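You operate a simulated robot arm through the tools that you are given. There is no shell and no other tool. Be economical: measure what you need, move in short steps, check, and stop when the job is done.

The job below is to be done with a simulated two-armed robot. You get a single attempt, and the scene is never put back.

JOB
Put the offcut from the blue bench on the test plate there. Fetch the square from the shelf of the fit up rack and stand it on the gas bench. Push the second drawer from the top shut. Turn the blue welder volts knob to 17. Open the booth one curtain, take the brush from the track table and put it on the green table, then shut the curtain. Any order will do. Set down upright: square.

It is judged by the outcome, as a careful person would: the job done as asked, and still so three seconds after it is handed in. It fails if anything else is knocked over, pushed out of place, dropped, spilled or broken.

ROBOT AND FRAMES
Two 7-joint arms with fingered hands on one trunk, on a base that drives. Base frame: it is fixed to the floor where the robot stands at the start and does not move with it; the origin is under the middle of the robot, x ahead of it, y to its left, z up; the surface under the hand at the start is at about z = 0.9. Units: m, rad, N and s.
The left shoulder is at the start at [0.04, 0.146, 1.129], the right one opposite. With the tool pointing down near the work surface each hand reaches from about 0.3 to 0.72 m from the robot's upright axis, wherever it stands, measured 20 degrees to its own side. Places, roughly: blue welder volts knob [-3.8, -3.9, 1.7]; booth one curtain [-8.7, 0.3, 1.3]; brush [-6.5, -3.25, 0.75]; gas bench [0.5, -2.1, 0.9]; green table [-9, 0.5, 0.8]; offcut (4x8x4 cm) [0.5, -0.1, 0.9]; second drawer [-0.2, -4.4, 0.6]; square [0.75, 0.5, 0.5]; test plate [0.5, -0.75, 1]. Payload 4 kg a hand.
The tool frame of a hand sits at the grasp point between the pads (the TCP): z along the fingers, y along the line on which they close. The tips reach 0.026 m beyond it. The gripper opens to 0.148 m. The gripper's body begins 0.073 m behind the TCP. The gripper is a hand of 3 fingers: y runs from the thumb to the fingers, the wrist lies at [0, 0, -0.224] in the tool frame, and closing takes about 1.5 s.
Orientation is told as [roll, pitch, yaw] about the base's x, y, z axes, in that order, counted from this pose: with the fingers straight down and closing along the base's y, the tool's x points along the base's -x, its y along +y and its z along -z.

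CONTROLS
- The arms move only by the tool servo_tool. It takes "left_motion", "right_motion" or both (then of equal length, played together; a hand with none holds still); each is one flat list of numbers, 7 for each row, row after row: the shift along the tool's x, y, z in m, then the turn, a rotation vector about the tool's x, y, z in rad, then the gripper command, from -1 (fully open) to 1 (shut), values between in proportion. In form: [dx, dy, dz, wx, wy, wz, jaw, dx, dy, dz, wx, wy, wz, jaw, ...]. A call has 1 to 10 rows; each row is the pose to reach, as a shift and turn from the pose commanded when the call began, along the tool's axes at that moment. Each row takes 0.2 s and may step no farther than 0.05 m and 0.15 rad from the row before; otherwise, or with a gripper value out of range, the whole call is refused. A pose out of reach is approached as far as the arm can. The call stops where the force on the tool passes 40 N (or 10 N more than at its start, if that is more) or the arm is blocked; 0.2 s more then pass. The fingers move at their own pace (about 0.108 m/s each) and stop on an object; they squeeze with about 32 N. The grip force told is the motor's: it shows also when the fingers shut on nothing. Time passes only in rows, and 0.2 s behind the last, so rows that repeat a pose let the fingers close. It gives the time, the measured TCP pose, the force on the tool (base axes), the opening and the grip force at its end, in the units of the frame above (readings bear some noise), with the torque about the TCP (base axes, N m) and any sound that the robot's microphone picked up.
- Cameras (640 x 400 px; columns grow to the right, rows downward): "scene" is now at [0.11, 0.0001, 1.3658]; the picture's right is [-0.01, -1.00, 0.00], its down [-0.51, 0.01, -0.86] and it looks along [0.86, -0.01, -0.51] (base axes); focal length 263 px, centre (320, 200). "left" rides on the left gripper at [-0.068, -0.039, -0.09] in its tool frame; the picture's right is [0.50, -0.87, 0.00], its down [0.65, 0.38, -0.65] and it looks along [0.57, 0.33, 0.76] (tool axes); focal length 222 px, centre (320, 200). "right" rides on the right gripper at [0.068, -0.039, -0.09] in its tool frame; the picture's right is [0.50, 0.87, 0.00], its down [-0.66, 0.38, -0.65] and it looks along [-0.57, 0.33, 0.76] (tool axes); focal length 222 px, centre (320, 200). There is no depth. A picture from a camera that has moved, and an enlarged one, comes with that camera's place and axes in the base frame and with its lens.
- snapshot(camera): a new picture of that camera. It takes no simulated time.
- slide_trunk(by): slides the trunk up (or, below 0, down) by that many m; the arms and the scene camera ride with it, the base frame stays. It gives what a move gives, with no picture.
- drive_base(legs): drives the robot by 1 to 6 legs, each [ahead, left, turn to the left] in m, m and rad, along the robot's own axes; the way and the turn of a leg run together, so that a leg with both is an arc; at most 1.5 m and 3.142 rad a leg. The arms and the cameras ride along, it lands a little off, and it stops where it bumps. It gives what a move gives.
- set_grasp(shape, hand): the hand has 3 fingers and takes this shape, open, in about a second: jaw (thumb against the fingers, like two jaws); tri (thumb and two fingers); tip (a fingertip pinch); poke (one finger out to press); point (the index stretched); flat (the hand flat); cup (the hand cupped); fist (a fist). The gripper value then closes the fingers along that shape, each until it touches; the sizes above hold for jaw. It gives what a move gives, with no picture.
- aim_head(pan, tilt): turns the head with the scene camera to pan (to the left, within 1.501 rad either way) and tilt (down, from -0.506 to 1.204), counted from straight ahead of the robot. It gives what a move gives.
- enlarge(camera, box): a new picture of the part [left, top, right, bottom] of that camera's present view, enlarged. It takes no simulated time.
- close_job(): hands the job in; it is judged then, once.

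Go step by step. Nothing tells you exact positions but the pictures and the camera data: compare them with the known pose of the tool, close in by small moves and look again before you grip or let go. The budget is 165 turns and 118 pictures, counting those below and the enlarged ones. Unless the task says otherwise, let go and move clear before handing in.

The tools are called as a command line: name --argument value ..., lists and objects as JSON in quotes. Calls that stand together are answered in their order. servo_tool: Moves the arms, as the interface text tells. Its arguments: {"type":"object","properties":{"left_motion":{"type":"array","items":{"type":"number"}},"right_motion":{"type":"array","items":{"type":"number"}}},"required":[]} The other tools are called the same way: slide_trunk (by) slides the trunk up or down; set_grasp (shape, hand) gives the hand a shape; drive_base (legs) drives the base; aim_head (pan, tilt) turns the head that bears the scene camera; snapshot (camera) takes a picture; enlarge (camera, box) takes an enlarged picture of a part of a camera's view; close_job () hands the job in.

At the start:

```text
t: 0.0
left_eef_pos: [0.4362, 0.1148, 1.1224]
left_tcp_rot: [0.0, 0.002, 0.001]
left_force: [0.7, 0.1, 0.7]
left_wrist_torque: [-0.02, -0.02, -0.01]
left_finger_gap: 0.1481
left_gripper_force: 0.0
left_shape: jaw
right_eef_pos: [0.356, -0.1376, 1.1786]
right_tcp_rot: [0.0, 0.001, -0.001]
right_force: [0.7, 0.1, 0.0]
right_wrist_torque: [-0.02, 0.02, 0.0]
right_finger_gap: 0.1477
right_gripper_force: 0.0
right_shape: jaw
trunk travel left (down, up): [-0.3, 0.206]
robot x, y, heading: [-0.0052, -0.0002, -0.0]
head pan, tilt: [-0.012, 0.539]
```

scene: 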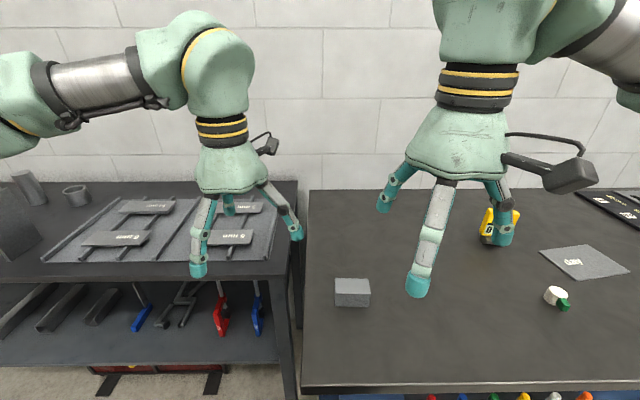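
right: 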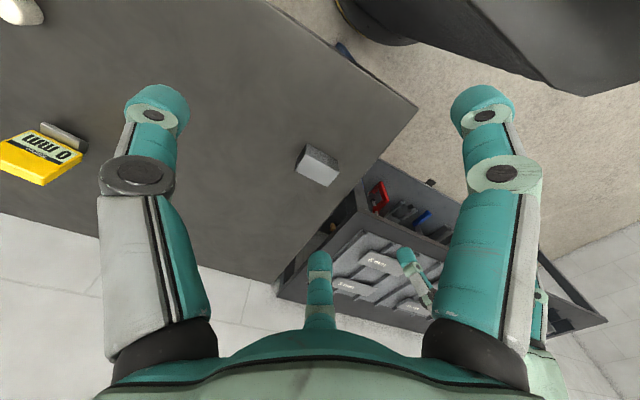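
left: 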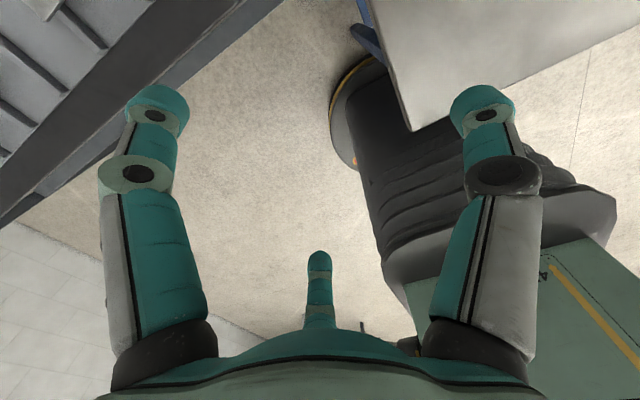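

I see the blue bench ahead with the offcut near (0.49, -0.07) and the fit-up rack with its lower shelf on the left. Next I look around with the head to find the test plate and the square.

aim_head --pan -0.8 --tilt 0.54

snapshot --camera "scene"

aim_head --pan 0.6 --tilt 0.8

snapshot --camera "scene"

```text
t: 1.1
left_eef_pos: [0.4366, 0.1155, 1.1207]
left_tcp_rot: [0.0, 0.0, 0.001]
left_force: [1.1, -0.1, -0.3]
left_wrist_torque: [0.0, 0.01, -0.02]
left_finger_gap: 0.1479
left_gripper_force: 0.1
left_shape: jaw
right_eef_pos: [0.3567, -0.1373, 1.1787]
right_tcp_rot: [0.002, 0.0, 0.0]
right_force: [1.4, -0.5, 0.3]
right_wrist_torque: [-0.02, 0.0, -0.02]
right_finger_gap: 0.1476
right_gripper_force: 0.1
right_shape: jaw
trunk travel left (down, up): [-0.3, 0.206]
robot x, y, heading: [-0.0005, 0.0029, 0.003]
head pan, tilt: [-0.799, 0.539]
```

```text
114 pictures are left
camera scene: at [0.0828, -0.0632, 1.3657], right [-0.72, -0.7, 0.0], down [-0.36, 0.37, -0.86], along [0.6, -0.61, -0.51], focal length 263 px, centre (320, 200)
```

scene: 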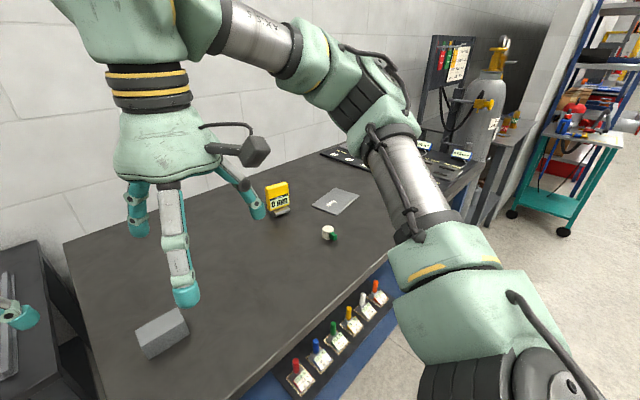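

```text
t: 2.6
left_eef_pos: [0.4362, 0.1142, 1.1218]
left_tcp_rot: [0.0, 0.0, 0.001]
left_force: [-0.2, -0.3, 0.2]
left_wrist_torque: [0.01, 0.02, 0.01]
left_finger_gap: 0.1478
left_gripper_force: 0.0
left_shape: jaw
right_eef_pos: [0.356, -0.1383, 1.1792]
right_tcp_rot: [0.004, 0.001, -0.003]
right_force: [0.0, 0.8, -0.2]
right_wrist_torque: [0.01, -0.02, -0.02]
right_finger_gap: 0.1478
right_gripper_force: 0.1
right_shape: jaw
trunk travel left (down, up): [-0.3, 0.206]
robot x, y, heading: [0.0009, 0.005, -0.001]
head pan, tilt: [0.6, 0.799]
```

```text
113 pictures are left
camera scene: at [0.0866, 0.0468, 1.3434], right [0.56, -0.83, 0.0], down [-0.59, -0.4, -0.7], along [0.58, 0.39, -0.72], focal length 263 px, centre (320, 200)
```

scene: 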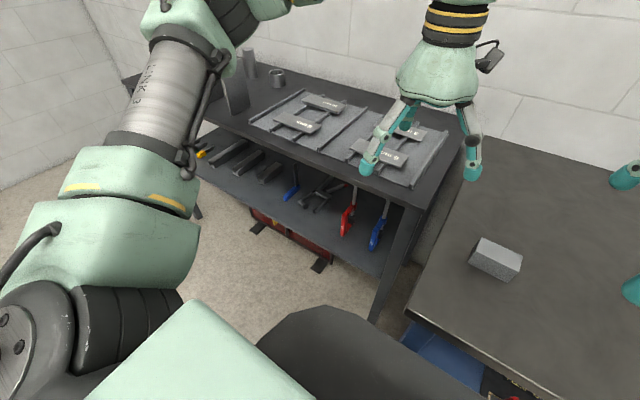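

I see a plate beside a yellow box on the blue bench, and clamps and tools on the rack shelf. I enlarge both areas to read labels.

enlarge --camera "scene" --box '[180, 120, 420, 270]'

aim_head --pan -0.9 --tilt 0.45

enlarge --camera "scene" --box '[200, 100, 520, 300]'

```text
2.67 times, centred on (300, 195) of scene
camera zoom: at [0.0866, 0.0468, 1.3434], right [0.56, -0.83, 0.0], down [-0.59, -0.4, -0.7], along [0.58, 0.39, -0.72], focal length 702 px, centre (373, 213)
```

zoom: 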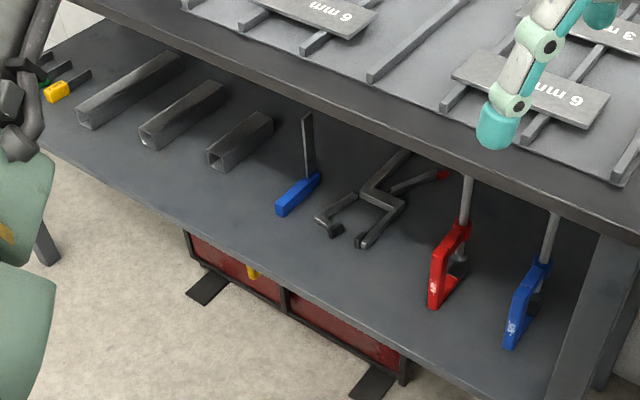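

```text
t: 4.2
left_eef_pos: [0.4363, 0.1143, 1.1212]
left_tcp_rot: [-0.001, 0.0, 0.002]
left_force: [-0.1, 0.3, 0.6]
left_wrist_torque: [-0.02, 0.0, 0.03]
left_finger_gap: 0.1479
left_gripper_force: 0.2
left_shape: jaw
right_eef_pos: [0.3558, -0.1371, 1.1792]
right_tcp_rot: [0.002, 0.002, -0.003]
right_force: [0.4, 0.3, -0.5]
right_wrist_torque: [-0.06, 0.0, 0.02]
right_finger_gap: 0.1481
right_gripper_force: 0.1
right_shape: jaw
trunk travel left (down, up): [-0.3, 0.206]
robot x, y, heading: [-0.0004, -0.0008, -0.0]
head pan, tilt: [-0.901, 0.45]
```

```text
2.00 times, centred on (360, 200) of scene
camera zoom: at [0.0771, -0.0707, 1.3738], right [-0.78, -0.62, 0.0], down [-0.27, 0.34, -0.9], along [0.56, -0.71, -0.44], focal length 527 px, centre (240, 200)
```

zoom: 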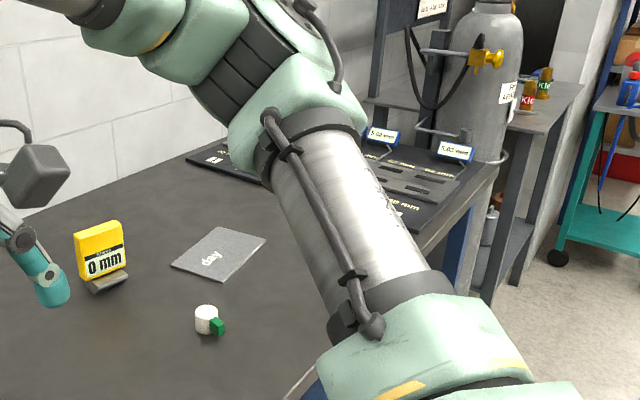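

The offcut triangulates to about (0.48, -0.072) with its long side along y, so I can grip it across y. I bring the right hand above it and shift the left hand out of the way.

servo_tool --right_motion '[-0.03, 0.016, 0.03, 0, 0, 0, -1, -0.06, 0.032, 0.06, 0, 0, 0, -1, -0.09, 0.05, 0.09, 0, 0, 0, -1, -0.125, 0.066, 0.12, 0, 0, 0, -1, -0.125, 0.066, 0.15, 0, 0, 0, -1]' --left_motion '[0, 0.03, 0, 0, 0, 0, -1, 0, 0.06, 0, 0, 0, 0, -1, 0, 0.08, 0, 0, 0, 0, -1, 0, 0.08, 0, 0, 0, 0, -1, 0, 0.08, 0, 0, 0, 0, -1]'

snapshot --camera "right"

aim_head --pan 0 --tilt 0.6

snapshot --camera "scene"

```text
t: 5.5
left_eef_pos: [0.436, 0.1958, 1.1207]
left_tcp_rot: [0.001, 0.001, 0.0]
left_force: [0.6, 0.1, 0.3]
left_wrist_torque: [0.04, 0.01, 0.02]
left_finger_gap: 0.148
left_gripper_force: 0.0
left_shape: jaw
right_eef_pos: [0.4827, -0.0729, 1.029]
right_tcp_rot: [0.002, 0.0, -0.003]
right_force: [0.1, -0.1, 0.4]
right_wrist_torque: [-0.02, -0.01, -0.01]
right_finger_gap: 0.1479
right_gripper_force: 0.1
right_shape: jaw
trunk travel left (down, up): [-0.3, 0.206]
robot x, y, heading: [-0.0038, 0.0012, 0.003]
head pan, tilt: [-0.901, 0.45]
```

```text
110 pictures are left
camera right: at [0.415, -0.1123, 1.1193], right [-0.5, 0.87, 0.0], down [0.66, 0.37, 0.65], along [0.57, 0.33, -0.76], focal length 222 px, centre (320, 200)
```

right: 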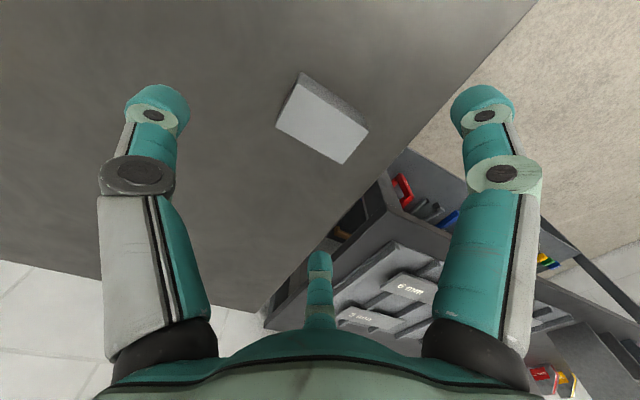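

```text
t: 6.7
left_eef_pos: [0.4366, 0.1942, 1.1219]
left_tcp_rot: [0.0, 0.0, 0.002]
left_force: [0.0, -0.3, -1.0]
left_wrist_torque: [0.0, 0.0, -0.01]
left_finger_gap: 0.148
left_gripper_force: 0.1
left_shape: jaw
right_eef_pos: [0.4826, -0.0728, 1.0299]
right_tcp_rot: [0.0, 0.002, 0.0]
right_force: [-0.8, 0.1, -1.0]
right_wrist_torque: [-0.01, -0.01, 0.02]
right_finger_gap: 0.1483
right_gripper_force: 0.0
right_shape: jaw
trunk travel left (down, up): [-0.3, 0.206]
robot x, y, heading: [0.0025, 0.0011, -0.002]
head pan, tilt: [0.0, 0.6]
```

```text
109 pictures are left
camera scene: at [0.1083, 0.0012, 1.3603], right [0.0, -1.0, 0.0], down [-0.57, 0.0, -0.83], along [0.83, 0.0, -0.57], focal length 263 px, centre (320, 200)
```

scene: 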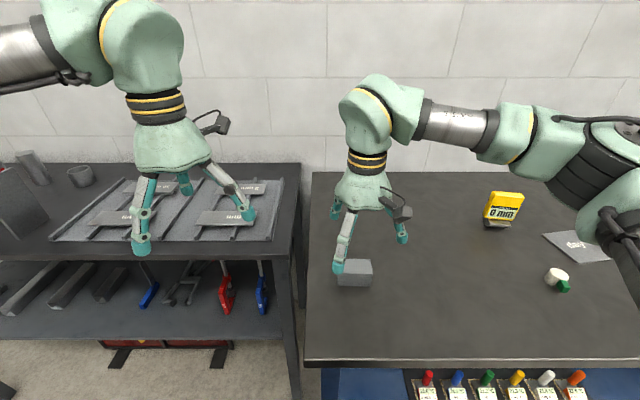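

The block is centred about (0.485, -0.070) under the right hand, aligned with the axes. I lower to about z 0.935 and look.

servo_tool --right_motion '[-0.002, 0.003, 0.03, 0, 0, 0, -1, -0.002, 0.003, 0.06, 0, 0, 0, -1, -0.002, 0.003, 0.085, 0, 0, 0, -1, -0.002, 0.003, 0.095, 0, 0, 0, -1]'

snapshot --camera "right"

enlarge --camera "scene" --box '[280, 200, 440, 300]'

```text
t: 7.7
left_eef_pos: [0.4359, 0.1957, 1.1227]
left_tcp_rot: [0.0, 0.0, 0.002]
left_force: [-0.2, 0.2, 0.4]
left_wrist_torque: [-0.02, -0.01, 0.0]
left_finger_gap: 0.1479
left_gripper_force: 0.0
left_shape: jaw
right_eef_pos: [0.4841, -0.0679, 0.9342]
right_tcp_rot: [0.002, 0.001, -0.001]
right_force: [0.5, 0.6, -0.4]
right_wrist_torque: [-0.01, 0.01, -0.01]
right_finger_gap: 0.148
right_gripper_force: 0.0
right_shape: jaw
trunk travel left (down, up): [-0.3, 0.206]
robot x, y, heading: [-0.0, -0.0029, 0.002]
head pan, tilt: [0.0, 0.6]
```

```text
108 pictures are left
camera right: at [0.4174, -0.1075, 1.0241], right [-0.5, 0.87, 0.0], down [0.66, 0.38, 0.65], along [0.57, 0.33, -0.76], focal length 222 px, centre (320, 200)
```

right: 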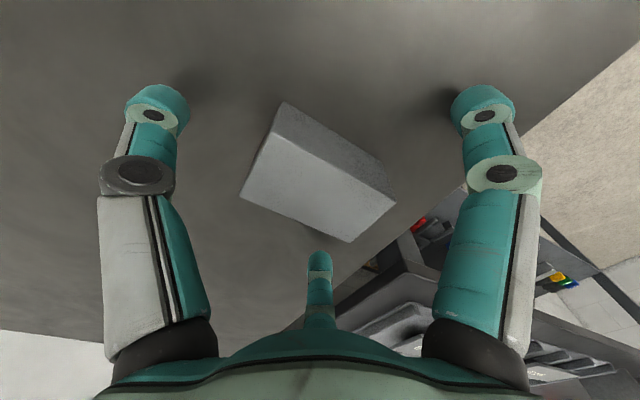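

```text
4.00 times, centred on (360, 250) of scene
camera zoom: at [0.1085, 0.0013, 1.3603], right [0.0, -1.0, 0.0], down [-0.57, 0.0, -0.82], along [0.82, 0.0, -0.57], focal length 1054 px, centre (160, 0)
```

zoom: 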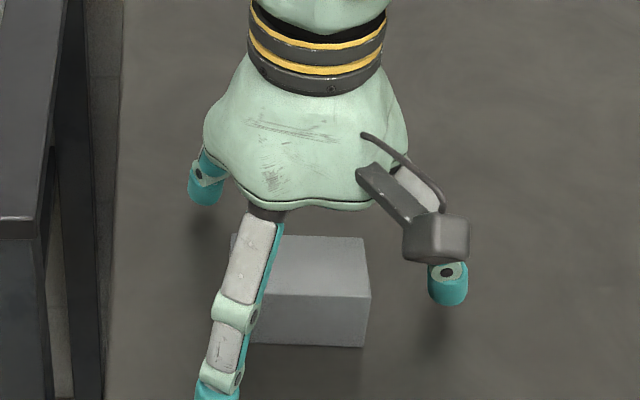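

The fingers straddle the block. I close and lift.

servo_tool --right_motion '[0.003, -0.003, 0.004, 0, 0, 0, -0.2, 0.003, -0.003, 0.004, 0, 0, 0, 0.2, 0.003, -0.003, 0.004, 0, 0, 0, 0.6, 0.003, -0.003, 0.004, 0, 0, 0, 1, 0.003, -0.003, 0.004, 0, 0, 0, 1, 0.003, -0.003, 0.004, 0, 0, 0, 1, 0.003, -0.003, 0.004, 0, 0, 0, 1, 0.003, -0.003, 0.004, 0, 0, 0, 1]'

servo_tool --right_motion '[0, 0, -0.04, 0, 0, 0, 1, 0, 0, -0.08, 0, 0, 0, 1, 0, 0, -0.12, 0, 0, 0, 1, 0, 0, -0.15, 0, 0, 0, 1]'

snapshot --camera "right"

```text
t: 9.4
left_eef_pos: [0.4361, 0.1947, 1.1217]
left_tcp_rot: [0.0, -0.001, 0.001]
left_force: [0.4, 1.4, 0.8]
left_wrist_torque: [-0.02, -0.01, 0.02]
left_finger_gap: 0.1478
left_gripper_force: 0.1
left_shape: jaw
right_eef_pos: [0.4822, -0.0704, 0.9289]
right_tcp_rot: [0.003, 0.003, -0.001]
right_force: [0.0, -0.9, -0.6]
right_wrist_torque: [-0.02, 0.01, 0.01]
right_finger_gap: 0.039
right_gripper_force: 31.6
right_shape: jaw
trunk travel left (down, up): [-0.3, 0.206]
robot x, y, heading: [-0.0027, -0.0003, 0.001]
head pan, tilt: [0.0, 0.6]
```

```text
t: 10.4
left_eef_pos: [0.4364, 0.1955, 1.1221]
left_tcp_rot: [0.0, 0.001, 0.001]
left_force: [0.9, -0.1, 0.4]
left_wrist_torque: [0.03, -0.03, 0.0]
left_finger_gap: 0.148
left_gripper_force: 0.0
left_shape: jaw
right_eef_pos: [0.4802, -0.0708, 1.0793]
right_tcp_rot: [0.003, 0.003, -0.003]
right_force: [0.3, 0.2, -2.2]
right_wrist_torque: [-0.06, -0.01, 0.01]
right_finger_gap: 0.039
right_gripper_force: 32.1
right_shape: jaw
trunk travel left (down, up): [-0.3, 0.206]
robot x, y, heading: [0.0057, 0.0, -0.0]
head pan, tilt: [0.0, 0.6]
```

```text
106 pictures are left
camera right: at [0.4135, -0.1099, 1.1711], right [-0.5, 0.87, 0.0], down [0.66, 0.38, 0.65], along [0.57, 0.33, -0.76], focal length 222 px, centre (320, 200)
```

right: 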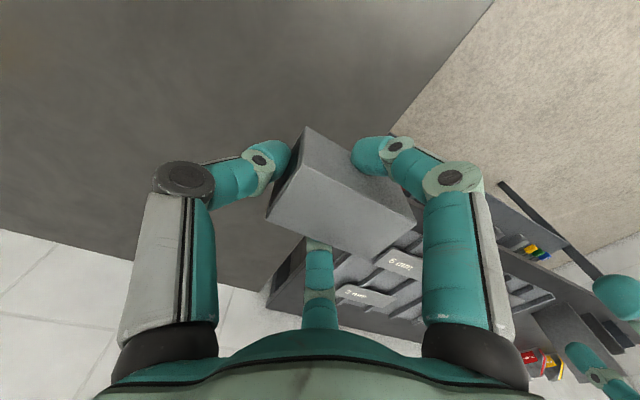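

The offcut is held. I raise it and drive sideways to the right to see the test plate.

servo_tool --right_motion '[0, 0, -0.04, 0, 0, 0, 1, 0, 0, -0.08, 0, 0, 0, 1, 0.03, 0, -0.1, 0, 0, 0, 1]'

drive_base --legs '[[-0.05, -0.5, 0]]'

aim_head --pan -0.2 --tilt 0.6

snapshot --camera "scene"

```text
t: 11.2
left_eef_pos: [0.4353, 0.1948, 1.1217]
left_tcp_rot: [0.001, 0.0, 0.002]
left_force: [-0.4, 0.4, 0.4]
left_wrist_torque: [0.07, -0.03, 0.0]
left_finger_gap: 0.1479
left_gripper_force: 0.0
left_shape: jaw
right_eef_pos: [0.4503, -0.0716, 1.1814]
right_tcp_rot: [0.002, 0.002, -0.002]
right_force: [-0.1, -0.2, -1.6]
right_wrist_torque: [-0.04, -0.03, -0.01]
right_finger_gap: 0.0389
right_gripper_force: 31.7
right_shape: jaw
trunk travel left (down, up): [-0.3, 0.206]
robot x, y, heading: [0.0001, -0.0005, 0.005]
head pan, tilt: [0.0, 0.6]
```

```text
t: 14.2
left_eef_pos: [0.3849, -0.3144, 1.1219]
left_tcp_rot: [0.002, 0.0, -0.012]
left_force: [-1.0, 1.6, -0.2]
left_wrist_torque: [0.03, -0.03, 0.01]
left_finger_gap: 0.148
left_gripper_force: 0.1
left_shape: jaw
right_eef_pos: [0.397, -0.5807, 1.1793]
right_tcp_rot: [0.002, 0.002, -0.015]
right_force: [-0.1, 0.4, -3.0]
right_wrist_torque: [-0.02, 0.01, -0.02]
right_finger_gap: 0.0392
right_gripper_force: 32.2
right_shape: jaw
trunk travel left (down, up): [-0.3, 0.206]
robot x, y, heading: [-0.0547, -0.5062, -0.012]
head pan, tilt: [0.0, 0.6]
```

```text
t: 15.0
left_eef_pos: [0.385, -0.3155, 1.122]
left_tcp_rot: [0.001, -0.001, -0.012]
left_force: [1.1, 1.1, -0.5]
left_wrist_torque: [-0.03, 0.01, 0.02]
left_finger_gap: 0.1476
left_gripper_force: 0.0
left_shape: jaw
right_eef_pos: [0.3966, -0.5827, 1.1804]
right_tcp_rot: [0.002, 0.001, -0.013]
right_force: [-0.4, -0.6, -2.7]
right_wrist_torque: [0.01, 0.0, 0.04]
right_finger_gap: 0.0391
right_gripper_force: 32.0
right_shape: jaw
trunk travel left (down, up): [-0.3, 0.206]
robot x, y, heading: [-0.0516, -0.5055, -0.014]
head pan, tilt: [-0.201, 0.6]
```

```text
105 pictures are left
camera scene: at [0.0532, -0.523, 1.3602], right [-0.21, -0.98, 0.0], down [-0.55, 0.12, -0.82], along [0.81, -0.17, -0.57], focal length 263 px, centre (320, 200)
```

scene: 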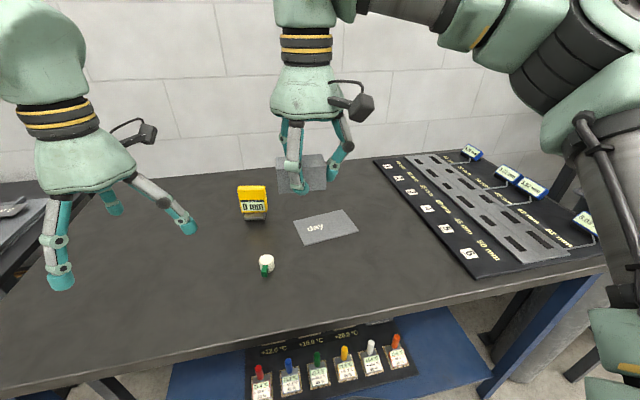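

I see the plate marked "day", a yellow box, a cap, and a labelled slot board. I enlarge to tell which is the test plate.

enlarge --camera "scene" --box '[220, 150, 420, 275]'

enlarge --camera "scene" --box '[360, 130, 620, 290]'

enlarge --camera "scene" --box '[230, 310, 430, 400]'

```text
3.20 times, centred on (320, 212) of scene
camera zoom: at [0.0532, -0.523, 1.3602], right [-0.21, -0.98, 0.0], down [-0.55, 0.12, -0.82], along [0.81, -0.17, -0.57], focal length 843 px, centre (320, 160)
```

zoom: 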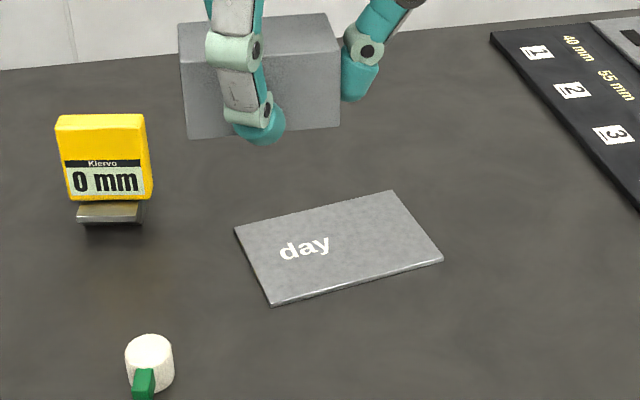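

```text
2.46 times, centred on (490, 210) of scene
camera zoom: at [0.0532, -0.523, 1.3602], right [-0.21, -0.98, 0.0], down [-0.55, 0.12, -0.82], along [0.81, -0.17, -0.57], focal length 648 px, centre (-98, 175)
```

zoom: 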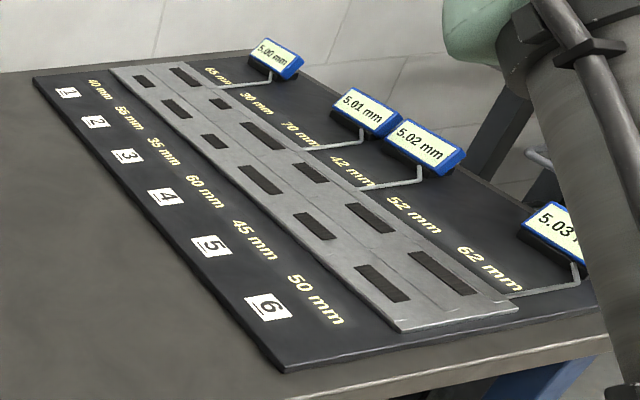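

```text
3.20 times, centred on (330, 355) of scene
camera zoom: at [0.0532, -0.523, 1.3602], right [-0.21, -0.98, 0.0], down [-0.55, 0.12, -0.82], along [0.81, -0.17, -0.57], focal length 843 px, centre (288, -296)
```

zoom: 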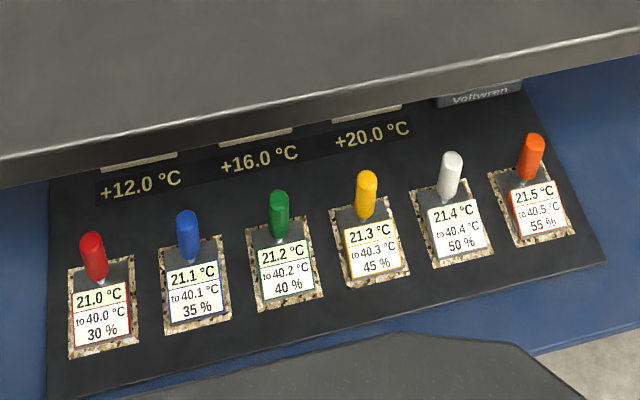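

The "day" plate (about 0.10×0.15 m, centred (0.58, -0.647)) is the test plate. I bring the offcut over it.

servo_tool --right_motion '[-0.04, -0.012, 0.0, 0, 0, 0, 1, -0.08, -0.025, 0.02, 0, 0, 0, 1, -0.12, -0.04, 0.05, 0, 0, 0, 1, -0.16, -0.055, 0.08, 0, 0, 0, 1, -0.183, -0.065, 0.12, 0, 0, 0, 1, -0.183, -0.065, 0.16, 0, 0, 0, 1, -0.183, -0.065, 0.19, 0, 0, 0, 1]'

snapshot --camera "right"

enlarge --camera "scene" --box '[220, 150, 420, 275]'

```text
refused: row 3 steps farther than a row can; nothing moved
```

```text
101 pictures are left
camera right: at [0.3285, -0.6202, 1.2705], right [-0.49, 0.87, 0.0], down [0.66, 0.37, 0.65], along [0.57, 0.32, -0.76], focal length 222 px, centre (320, 200)
```

right: 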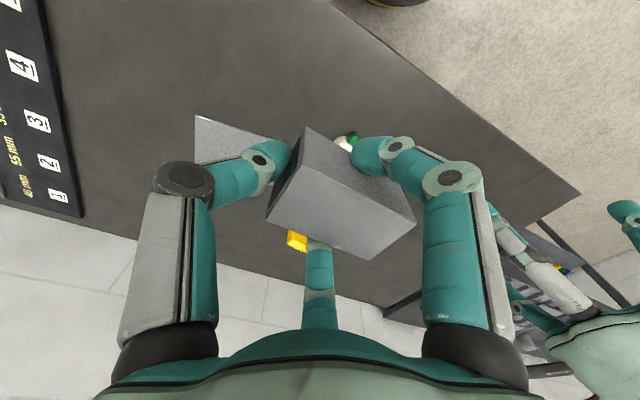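

```text
3.20 times, centred on (320, 212) of scene
camera zoom: at [0.0532, -0.523, 1.3602], right [-0.21, -0.98, 0.0], down [-0.55, 0.12, -0.82], along [0.81, -0.17, -0.57], focal length 843 px, centre (320, 160)
```

zoom: 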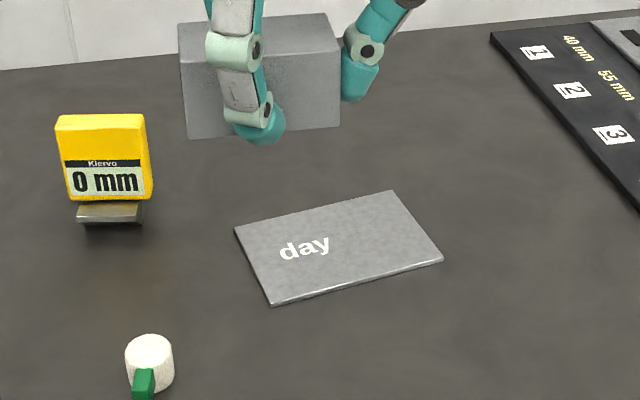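

The block is still level in the hand. I redo the move with smaller steps.

servo_tool --right_motion '[-0.04, -0.012, 0.0, 0, 0, 0, 1, -0.08, -0.025, 0.015, 0, 0, 0, 1, -0.115, -0.04, 0.035, 0, 0, 0, 1, -0.15, -0.055, 0.055, 0, 0, 0, 1, -0.183, -0.065, 0.085, 0, 0, 0, 1, -0.183, -0.065, 0.13, 0, 0, 0, 1, -0.183, -0.065, 0.175, 0, 0, 0, 1, -0.183, -0.065, 0.2, 0, 0, 0, 1]'

snapshot --camera "right"

enlarge --camera "scene" --box '[220, 150, 420, 275]'

```text
t: 16.8
left_eef_pos: [0.3863, -0.3157, 1.1209]
left_tcp_rot: [-0.001, 0.002, -0.011]
left_force: [1.1, 0.3, -0.5]
left_wrist_torque: [-0.01, 0.01, -0.03]
left_finger_gap: 0.1477
left_gripper_force: 0.1
left_shape: jaw
right_eef_pos: [0.5751, -0.6496, 0.978]
right_tcp_rot: [0.003, 0.001, -0.013]
right_force: [-0.6, 0.0, -2.3]
right_wrist_torque: [-0.02, 0.0, -0.04]
right_finger_gap: 0.0384
right_gripper_force: 31.7
right_shape: jaw
trunk travel left (down, up): [-0.3, 0.206]
robot x, y, heading: [-0.0533, -0.5034, -0.013]
head pan, tilt: [-0.201, 0.6]
```

```text
99 pictures are left
camera right: at [0.5087, -0.6882, 1.0688], right [-0.49, 0.87, 0.0], down [0.66, 0.37, 0.65], along [0.57, 0.32, -0.76], focal length 222 px, centre (320, 200)
```

right: 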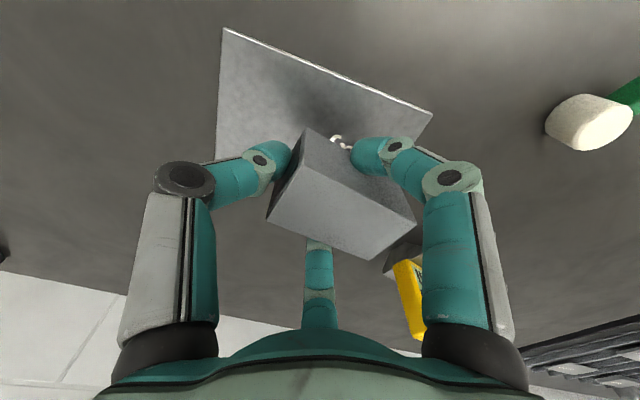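

```text
3.20 times, centred on (320, 212) of scene
camera zoom: at [0.0537, -0.5227, 1.3602], right [-0.21, -0.98, 0.0], down [-0.55, 0.12, -0.82], along [0.81, -0.17, -0.57], focal length 843 px, centre (320, 160)
```

zoom: 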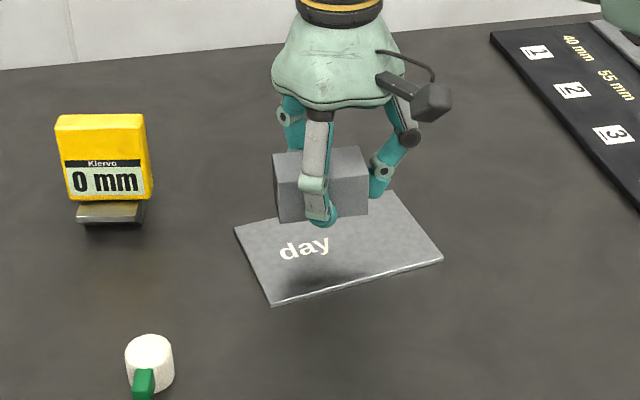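

The block is above the plate, with its shadow central. I lower gently.

servo_tool --right_motion '[-0.003, 0, 0.015, 0, 0, 0, 1, -0.003, 0, 0.028, 0, 0, 0, 1, -0.003, 0, 0.036, 0, 0, 0, 1, -0.003, 0, 0.038, 0, 0, 0, 1]'

enlarge --camera "scene" --box '[260, 150, 420, 250]'

```text
t: 17.8
left_eef_pos: [0.3849, -0.3152, 1.1223]
left_tcp_rot: [-0.001, 0.0, -0.011]
left_force: [0.3, 0.1, 0.1]
left_wrist_torque: [0.01, 0.03, 0.03]
left_finger_gap: 0.1476
left_gripper_force: 0.1
left_shape: jaw
right_eef_pos: [0.5814, -0.6485, 0.9406]
right_tcp_rot: [0.002, 0.001, -0.013]
right_force: [0.0, -0.6, -2.0]
right_wrist_torque: [-0.02, 0.01, 0.02]
right_finger_gap: 0.0387
right_gripper_force: 31.9
right_shape: jaw
trunk travel left (down, up): [-0.3, 0.206]
robot x, y, heading: [-0.0549, -0.5028, -0.012]
head pan, tilt: [-0.201, 0.6]
```

```text
4.00 times, centred on (340, 200) of scene
camera zoom: at [0.0536, -0.5226, 1.3602], right [-0.21, -0.98, 0.0], down [-0.55, 0.12, -0.82], along [0.81, -0.17, -0.57], focal length 1054 px, centre (240, 200)
```

zoom: 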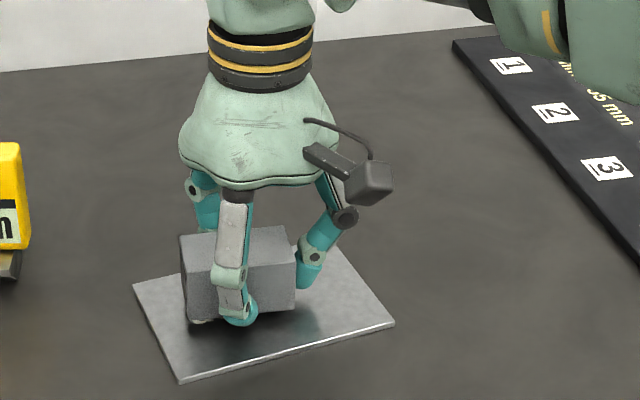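

Almost down; I creep the last few millimetres.

servo_tool --right_motion '[0, 0, 0.002, 0, 0, 0, 1, 0, 0, 0.004, 0, 0, 0, 1]'

servo_tool --right_motion '[0, 0, 0.002, 0, 0, 0, 1, 0, 0, 0.003, 0, 0, 0, 1]'

```text
t: 18.4
left_eef_pos: [0.3855, -0.3151, 1.1226]
left_tcp_rot: [0.0, 0.0, -0.013]
left_force: [0.2, -0.7, -0.1]
left_wrist_torque: [0.0, 0.01, -0.02]
left_finger_gap: 0.1479
left_gripper_force: 0.1
left_shape: jaw
right_eef_pos: [0.5814, -0.6489, 0.938]
right_tcp_rot: [0.001, 0.002, -0.014]
right_force: [0.3, -0.6, -1.7]
right_wrist_torque: [-0.06, 0.0, 0.01]
right_finger_gap: 0.0388
right_gripper_force: 32.4
right_shape: jaw
trunk travel left (down, up): [-0.3, 0.206]
robot x, y, heading: [-0.0557, -0.5025, -0.013]
head pan, tilt: [-0.201, 0.6]
```

```text
t: 19.0
left_eef_pos: [0.3851, -0.3143, 1.1213]
left_tcp_rot: [0.0, -0.001, -0.01]
left_force: [-0.1, -0.7, 0.8]
left_wrist_torque: [0.01, -0.02, 0.01]
left_finger_gap: 0.148
left_gripper_force: 0.0
left_shape: jaw
right_eef_pos: [0.5814, -0.648, 0.9345]
right_tcp_rot: [0.001, 0.002, -0.014]
right_force: [0.1, -0.4, -1.4]
right_wrist_torque: [-0.02, 0.05, 0.0]
right_finger_gap: 0.0387
right_gripper_force: 31.9
right_shape: jaw
trunk travel left (down, up): [-0.3, 0.206]
robot x, y, heading: [-0.0537, -0.5085, -0.011]
head pan, tilt: [-0.201, 0.6]
```

servo_tool --right_motion '[0, 0, 0.002, 0, 0, 0, 1, 0, 0, 0.004, 0, 0, 0, 1]'

enlarge --camera "scene" --box '[260, 150, 420, 250]'

```text
t: 19.6
left_eef_pos: [0.3844, -0.3148, 1.1221]
left_tcp_rot: [-0.001, -0.001, -0.011]
left_force: [0.8, 0.2, -0.3]
left_wrist_torque: [-0.06, 0.0, 0.02]
left_finger_gap: 0.1477
left_gripper_force: 0.0
left_shape: jaw
right_eef_pos: [0.5805, -0.6483, 0.9336]
right_tcp_rot: [0.003, -0.002, -0.014]
right_force: [1.0, -0.7, 11.3]
right_wrist_torque: [-0.03, 0.0, 0.0]
right_finger_gap: 0.0393
right_gripper_force: 31.8
right_shape: jaw
trunk travel left (down, up): [-0.3, 0.206]
robot x, y, heading: [-0.0537, -0.5081, -0.009]
head pan, tilt: [-0.201, 0.6]
```

```text
4.00 times, centred on (340, 200) of scene
camera zoom: at [0.0517, -0.5225, 1.3605], right [-0.21, -0.98, 0.0], down [-0.55, 0.12, -0.83], along [0.81, -0.17, -0.56], focal length 1054 px, centre (240, 200)
```

zoom: 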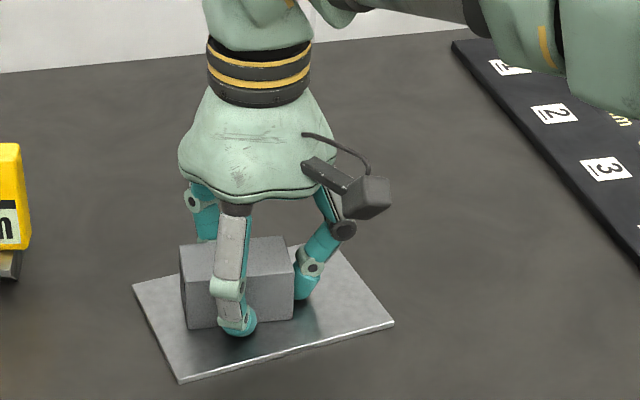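

It now rests on the plate (contact force 11 N). I open the hand, lift clear and check.

servo_tool --right_motion '[0, 0, -0.002, 0, 0, 0, 0.7, 0, 0, -0.002, 0, 0, 0, 0.4, 0, 0, -0.002, 0, 0, 0, 0, 0, 0, -0.002, 0, 0, 0, -0.4, 0, 0, -0.002, 0, 0, 0, -0.7, 0, 0, -0.002, 0, 0, 0, -0.7, 0, 0, -0.002, 0, 0, 0, -0.7]'

servo_tool --right_motion '[0, 0, -0.03, 0, 0, 0, -0.7, 0, 0, -0.07, 0, 0, 0, -0.7, 0, 0, -0.11, 0, 0, 0, -0.7, 0, 0, -0.15, 0, 0, 0, -0.7, 0.04, 0, -0.17, 0, 0, 0, -0.7, 0.08, 0, -0.19, 0, 0, 0, -0.7, 0.12, 0, -0.21, 0, 0, 0, -0.7, 0.16, 0, -0.23, 0, 0, 0, -0.7]'

enlarge --camera "scene" --box '[220, 120, 420, 245]'

```text
t: 21.2
left_eef_pos: [0.3844, -0.3148, 1.1221]
left_tcp_rot: [0.0, -0.002, -0.011]
left_force: [0.5, -0.5, -1.0]
left_wrist_torque: [-0.01, -0.01, -0.04]
left_finger_gap: 0.148
left_gripper_force: 0.1
left_shape: jaw
right_eef_pos: [0.5805, -0.6492, 0.9336]
right_tcp_rot: [0.003, 0.0, -0.015]
right_force: [-0.6, 0.0, -0.2]
right_wrist_torque: [-0.01, 0.0, -0.01]
right_finger_gap: 0.1256
right_gripper_force: 0.2
right_shape: jaw
trunk travel left (down, up): [-0.3, 0.206]
robot x, y, heading: [-0.0532, -0.5055, -0.01]
head pan, tilt: [-0.201, 0.6]
```

```text
t: 23.0
left_eef_pos: [0.3825, -0.3163, 1.1224]
left_tcp_rot: [0.002, -0.002, -0.011]
left_force: [0.6, 0.6, 1.1]
left_wrist_torque: [-0.01, -0.03, -0.02]
left_finger_gap: 0.1479
left_gripper_force: 0.1
left_shape: jaw
right_eef_pos: [0.4177, -0.648, 1.1629]
right_tcp_rot: [0.003, 0.001, -0.013]
right_force: [0.3, 0.1, 0.3]
right_wrist_torque: [0.02, 0.0, -0.01]
right_finger_gap: 0.1257
right_gripper_force: 0.1
right_shape: jaw
trunk travel left (down, up): [-0.3, 0.206]
robot x, y, heading: [-0.0557, -0.5088, -0.016]
head pan, tilt: [-0.201, 0.6]
```

```text
3.20 times, centred on (320, 182) of scene
camera zoom: at [0.0511, -0.5233, 1.3604], right [-0.21, -0.98, 0.0], down [-0.55, 0.12, -0.83], along [0.81, -0.17, -0.56], focal length 843 px, centre (320, 256)
```

zoom: 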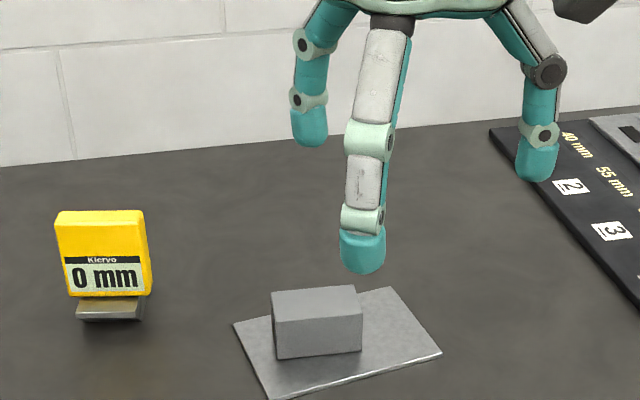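

The offcut rests on the test plate. Now I drive to the rack and lower the trunk to look at its shelf.

drive_base --legs '[[-0.15, 0, 0], [0, 1.0, 0]]'

slide_trunk --by -0.29

aim_head --pan 0.1 --tilt 0.5

snapshot --camera "scene"

```text
t: 29.1
left_eef_pos: [0.2533, 0.6867, 1.1213]
left_tcp_rot: [0.0, -0.001, -0.018]
left_force: [0.6, 0.5, -0.5]
left_wrist_torque: [-0.02, 0.01, -0.02]
left_finger_gap: 0.1479
left_gripper_force: 0.0
left_shape: jaw
right_eef_pos: [0.287, 0.355, 1.1623]
right_tcp_rot: [0.002, 0.003, -0.02]
right_force: [-0.8, 0.4, 0.1]
right_wrist_torque: [-0.02, -0.01, 0.01]
right_finger_gap: 0.1255
right_gripper_force: 0.1
right_shape: jaw
trunk travel left (down, up): [-0.3, 0.206]
robot x, y, heading: [-0.1878, 0.4963, -0.02]
head pan, tilt: [-0.201, 0.6]
```

```text
t: 32.0
left_eef_pos: [0.2516, 0.6877, 0.8319]
left_tcp_rot: [0.002, 0.001, -0.017]
left_force: [-0.1, -0.1, 0.0]
left_wrist_torque: [-0.05, -0.05, 0.03]
left_finger_gap: 0.1477
left_gripper_force: 0.1
left_shape: jaw
right_eef_pos: [0.2854, 0.3551, 0.873]
right_tcp_rot: [0.001, 0.003, -0.021]
right_force: [-0.1, 0.3, -0.3]
right_wrist_torque: [-0.02, 0.01, 0.01]
right_finger_gap: 0.1257
right_gripper_force: 0.0
right_shape: jaw
trunk travel left (down, up): [-0.01, 0.496]
robot x, y, heading: [-0.1875, 0.4995, -0.014]
head pan, tilt: [-0.201, 0.6]
```

```text
t: 32.9
left_eef_pos: [0.2524, 0.6873, 0.8321]
left_tcp_rot: [0.001, 0.001, -0.017]
left_force: [1.1, 0.1, -0.5]
left_wrist_torque: [0.01, -0.03, -0.01]
left_finger_gap: 0.148
left_gripper_force: 0.0
left_shape: jaw
right_eef_pos: [0.2868, 0.3544, 0.873]
right_tcp_rot: [0.002, 0.003, -0.021]
right_force: [-0.6, 0.4, 0.1]
right_wrist_torque: [-0.03, 0.0, -0.01]
right_finger_gap: 0.1259
right_gripper_force: 0.0
right_shape: jaw
trunk travel left (down, up): [-0.01, 0.496]
robot x, y, heading: [-0.1891, 0.5005, -0.027]
head pan, tilt: [0.099, 0.499]
```

```text
94 pictures are left
camera scene: at [-0.0763, 0.5079, 1.08], right [0.08, -1.0, 0.0], down [-0.48, -0.04, -0.88], along [0.88, 0.07, -0.48], focal length 263 px, centre (320, 200)
```

scene: 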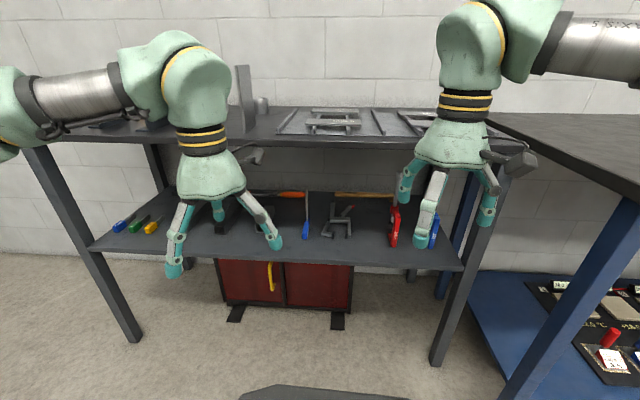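

enlarge --camera "scene" --box '[220, 160, 460, 280]'

```text
2.67 times, centred on (340, 220) of scene
camera zoom: at [-0.0763, 0.5079, 1.08], right [0.08, -1.0, 0.0], down [-0.48, -0.04, -0.88], along [0.88, 0.07, -0.48], focal length 702 px, centre (267, 147)
```

zoom: 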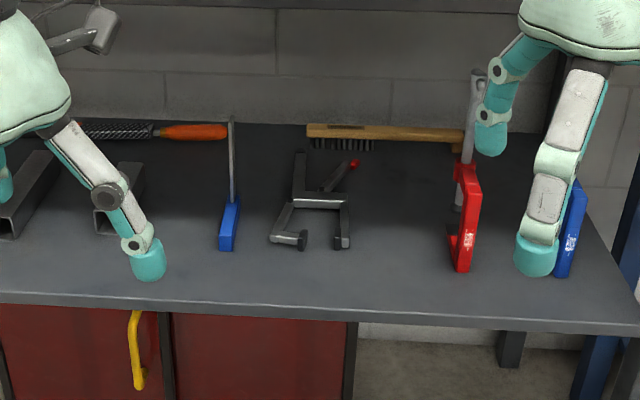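

A blue-stocked try square stands upright around (0.72, 0.62), its blade up to z≈0.66. I enlarge to be sure and to rule out the red and blue tools.

enlarge --camera "scene" --box '[290, 175, 370, 260]'

enlarge --camera "scene" --box '[375, 175, 455, 260]'

```text
4.71 times, centred on (330, 218) of scene
camera zoom: at [-0.0763, 0.5079, 1.08], right [0.08, -1.0, 0.0], down [-0.48, -0.04, -0.88], along [0.88, 0.07, -0.48], focal length 1240 px, centre (273, 118)
```

zoom: 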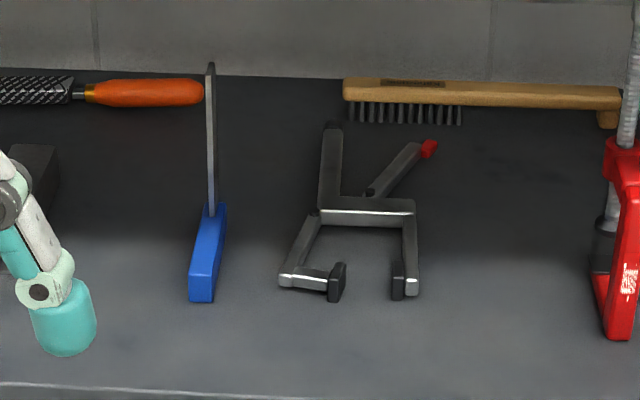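

```text
4.71 times, centred on (415, 218) of scene
camera zoom: at [-0.0763, 0.5079, 1.08], right [0.08, -1.0, 0.0], down [-0.48, -0.04, -0.88], along [0.88, 0.07, -0.48], focal length 1240 px, centre (-127, 118)
```

zoom: 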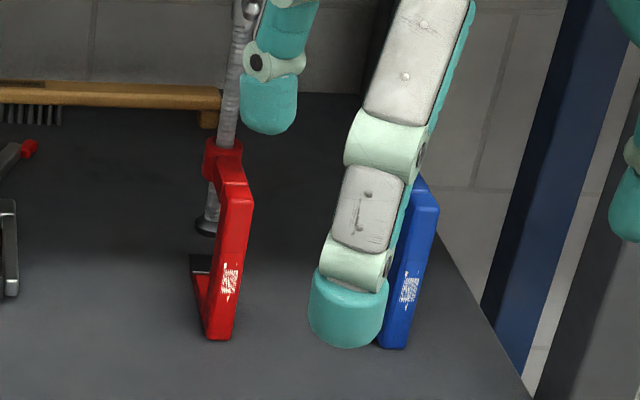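

It is the engineer's square, already upright. I'll grip its blade with a horizontal left hand, so I swing the left hand to point forward in front of the rack.

servo_tool --left_motion '[-0.015, -0.006, 0.018, 0, -0.15, 0, -1, -0.03, -0.012, 0.036, 0, -0.3, 0, -1, -0.045, -0.018, 0.054, 0, -0.45, 0, -1, -0.06, -0.024, 0.072, 0, -0.6, 0, -1, -0.075, -0.03, 0.09, 0, -0.75, 0, -1, -0.09, -0.036, 0.108, 0, -0.9, 0, -0.6, -0.105, -0.042, 0.126, 0, -1.05, 0, -0.3, -0.12, -0.048, 0.144, 0, -1.2, 0, -0.3, -0.135, -0.054, 0.162, 0, -1.35, 0, -0.3, -0.15, -0.063, 0.18, 0, -1.5, 0, -0.3]'

snapshot --camera "left"

snapshot --camera "scene"

```text
t: 35.2
left_eef_pos: [0.3863, 0.4933, 0.7843]
left_tcp_rot: [-0.396, -1.435, 0.489]
left_force: [0.5, 0.3, -1.5]
left_wrist_torque: [0.0, 0.0, 0.04]
left_finger_gap: 0.0964
left_gripper_force: 0.0
left_shape: jaw
left hand out of reach, approached as far as the arm can: row 7, 8, 9, 10
right_eef_pos: [0.287, 0.3559, 0.8733]
right_tcp_rot: [0.001, 0.003, -0.022]
right_force: [-0.1, 0.6, 0.8]
right_wrist_torque: [-0.01, -0.02, -0.03]
right_finger_gap: 0.1259
right_gripper_force: 0.0
right_shape: jaw
trunk travel left (down, up): [-0.01, 0.496]
robot x, y, heading: [-0.1851, 0.5009, -0.018]
head pan, tilt: [0.099, 0.499]
stopped in row 10 (left hand): the arm was blocked; the commanded pose is now the measured one
```

```text
90 pictures are left
camera left: at [0.307, 0.4502, 0.8635], right [0.02, -0.89, -0.45], down [-0.76, 0.28, -0.59], along [0.65, 0.36, -0.67], focal length 222 px, centre (320, 200)
```

left: 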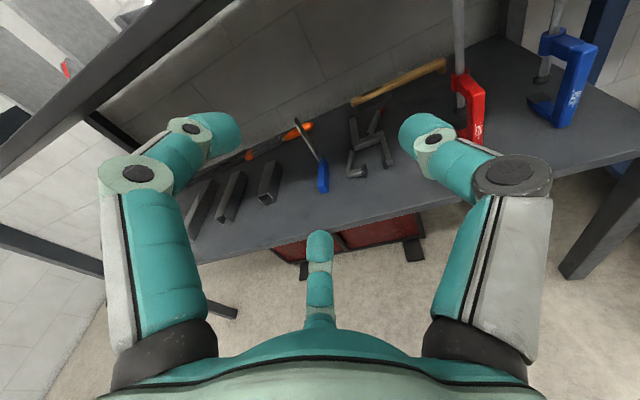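

```text
89 pictures are left
camera scene: at [-0.0762, 0.5082, 1.08], right [0.08, -1.0, 0.0], down [-0.48, -0.04, -0.88], along [0.87, 0.07, -0.48], focal length 263 px, centre (320, 200)
```

scene: 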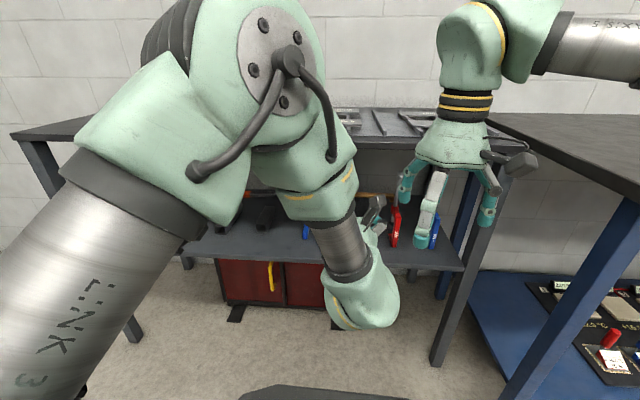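

The hand already points forward (just displaced), since the pose was too close in. I shift it down and left to z≈0.6 and straighten it.

servo_tool --left_motion '[0.028, 0.022, 0.014, 0.015, 0, 0.01, -0.3, 0.056, 0.045, 0.028, 0.03, 0, 0.02, -0.3, 0.084, 0.068, 0.042, 0.045, 0, 0.03, -0.3, 0.112, 0.09, 0.056, 0.06, 0, 0.04, -0.3, 0.14, 0.113, 0.07, 0.075, 0, 0.05, -0.3, 0.169, 0.1355, 0.084, 0.09, 0, 0.055, -0.3]'

snapshot --camera "left"

```text
t: 36.9
left_eef_pos: [0.3868, 0.4849, 0.7685]
left_tcp_rot: [-0.292, -1.4, 0.358]
left_force: [-0.6, -0.2, -0.4]
left_wrist_torque: [-0.02, 0.01, 0.0]
left_finger_gap: 0.0963
left_gripper_force: 0.2
left_shape: jaw
left hand out of reach, approached as far as the arm can: row 1, 2, 3, 4, 5, 6
right_eef_pos: [0.2856, 0.3558, 0.8732]
right_tcp_rot: [0.003, 0.005, -0.02]
right_force: [0.1, -0.3, -0.8]
right_wrist_torque: [0.0, 0.0, -0.03]
right_finger_gap: 0.1255
right_gripper_force: 0.2
right_shape: jaw
trunk travel left (down, up): [-0.01, 0.496]
robot x, y, heading: [-0.1875, 0.5012, -0.015]
head pan, tilt: [0.099, 0.499]
stopped in row 6 (left hand): the arm was blocked; the commanded pose is now the measured one
```

```text
88 pictures are left
camera left: at [0.3101, 0.4447, 0.8505], right [-0.02, -0.89, -0.45], down [-0.77, 0.3, -0.56], along [0.63, 0.34, -0.7], focal length 222 px, centre (320, 200)
```

left: 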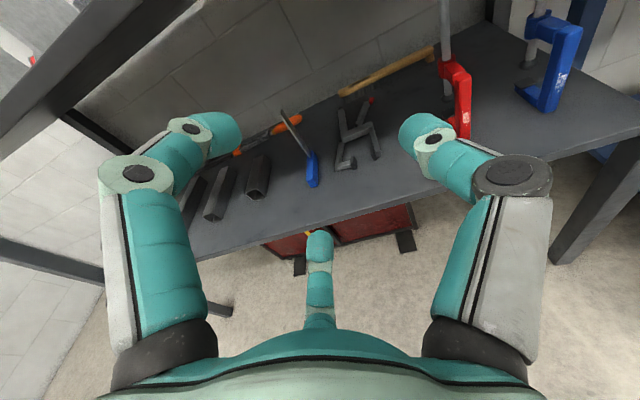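

The arm is folded too tightly there. I back the base off 0.25 m and extend the arm forward and down.

drive_base --legs '[[-0.25, 0, 0]]'

servo_tool --left_motion '[0, 0.01, 0.035, 0, 0, 0, -0.3, 0, 0.02, 0.07, 0, 0, 0, -0.3, 0.005, 0.04, 0.105, 0, 0, 0, -0.3, 0.02, 0.06, 0.14, 0, 0, 0, -0.3, 0.04, 0.08, 0.17, 0, 0, 0, -0.3, 0.07, 0.1, 0.2, 0, 0, 0, -0.3, 0.1, 0.12, 0.21, 0, 0, 0, -0.3, 0.13, 0.13, 0.22, 0, 0, 0, -0.3]'

snapshot --camera "left"

```text
t: 38.7
left_eef_pos: [0.1344, 0.4906, 0.7715]
left_tcp_rot: [-0.301, -1.406, 0.369]
left_force: [-0.4, -0.2, -0.2]
left_wrist_torque: [-0.01, -0.01, 0.02]
left_finger_gap: 0.0964
left_gripper_force: 0.0
left_shape: jaw
right_eef_pos: [0.036, 0.3597, 0.8729]
right_tcp_rot: [0.0, 0.001, -0.018]
right_force: [-0.3, 1.2, -0.1]
right_wrist_torque: [0.01, 0.0, -0.02]
right_finger_gap: 0.1257
right_gripper_force: 0.1
right_shape: jaw
trunk travel left (down, up): [-0.01, 0.496]
robot x, y, heading: [-0.4349, 0.506, -0.021]
head pan, tilt: [0.099, 0.499]
```

```text
t: 40.5
left_eef_pos: [0.4259, 0.5783, 0.6244]
left_tcp_rot: [-0.276, -1.399, 0.355]
left_force: [0.1, 0.4, 1.3]
left_wrist_torque: [-0.07, 0.1, -0.02]
left_finger_gap: 0.096
left_gripper_force: 0.1
left_shape: jaw
left hand out of reach, approached as far as the arm can: row 1, 2, 3, 4, 5, 6, 7, 8
right_eef_pos: [0.0362, 0.3591, 0.8714]
right_tcp_rot: [0.002, 0.004, -0.019]
right_force: [0.0, -0.1, 0.2]
right_wrist_torque: [0.0, 0.03, 0.05]
right_finger_gap: 0.1253
right_gripper_force: 0.1
right_shape: jaw
trunk travel left (down, up): [-0.01, 0.496]
robot x, y, heading: [-0.4344, 0.5018, -0.012]
head pan, tilt: [0.099, 0.499]
```

```text
87 pictures are left
camera left: at [0.3499, 0.5364, 0.7065], right [-0.01, -0.89, -0.45], down [-0.78, 0.29, -0.56], along [0.63, 0.35, -0.7], focal length 222 px, centre (320, 200)
```

left: 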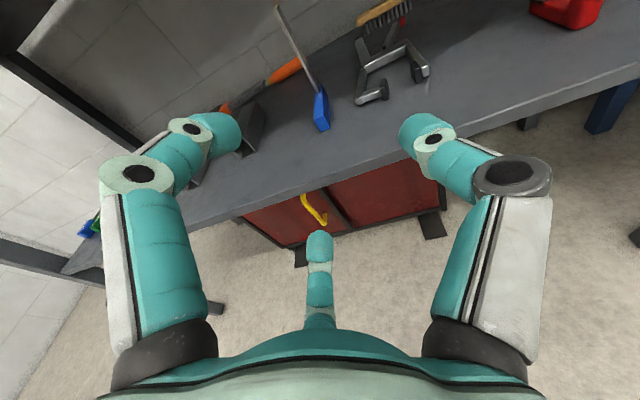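

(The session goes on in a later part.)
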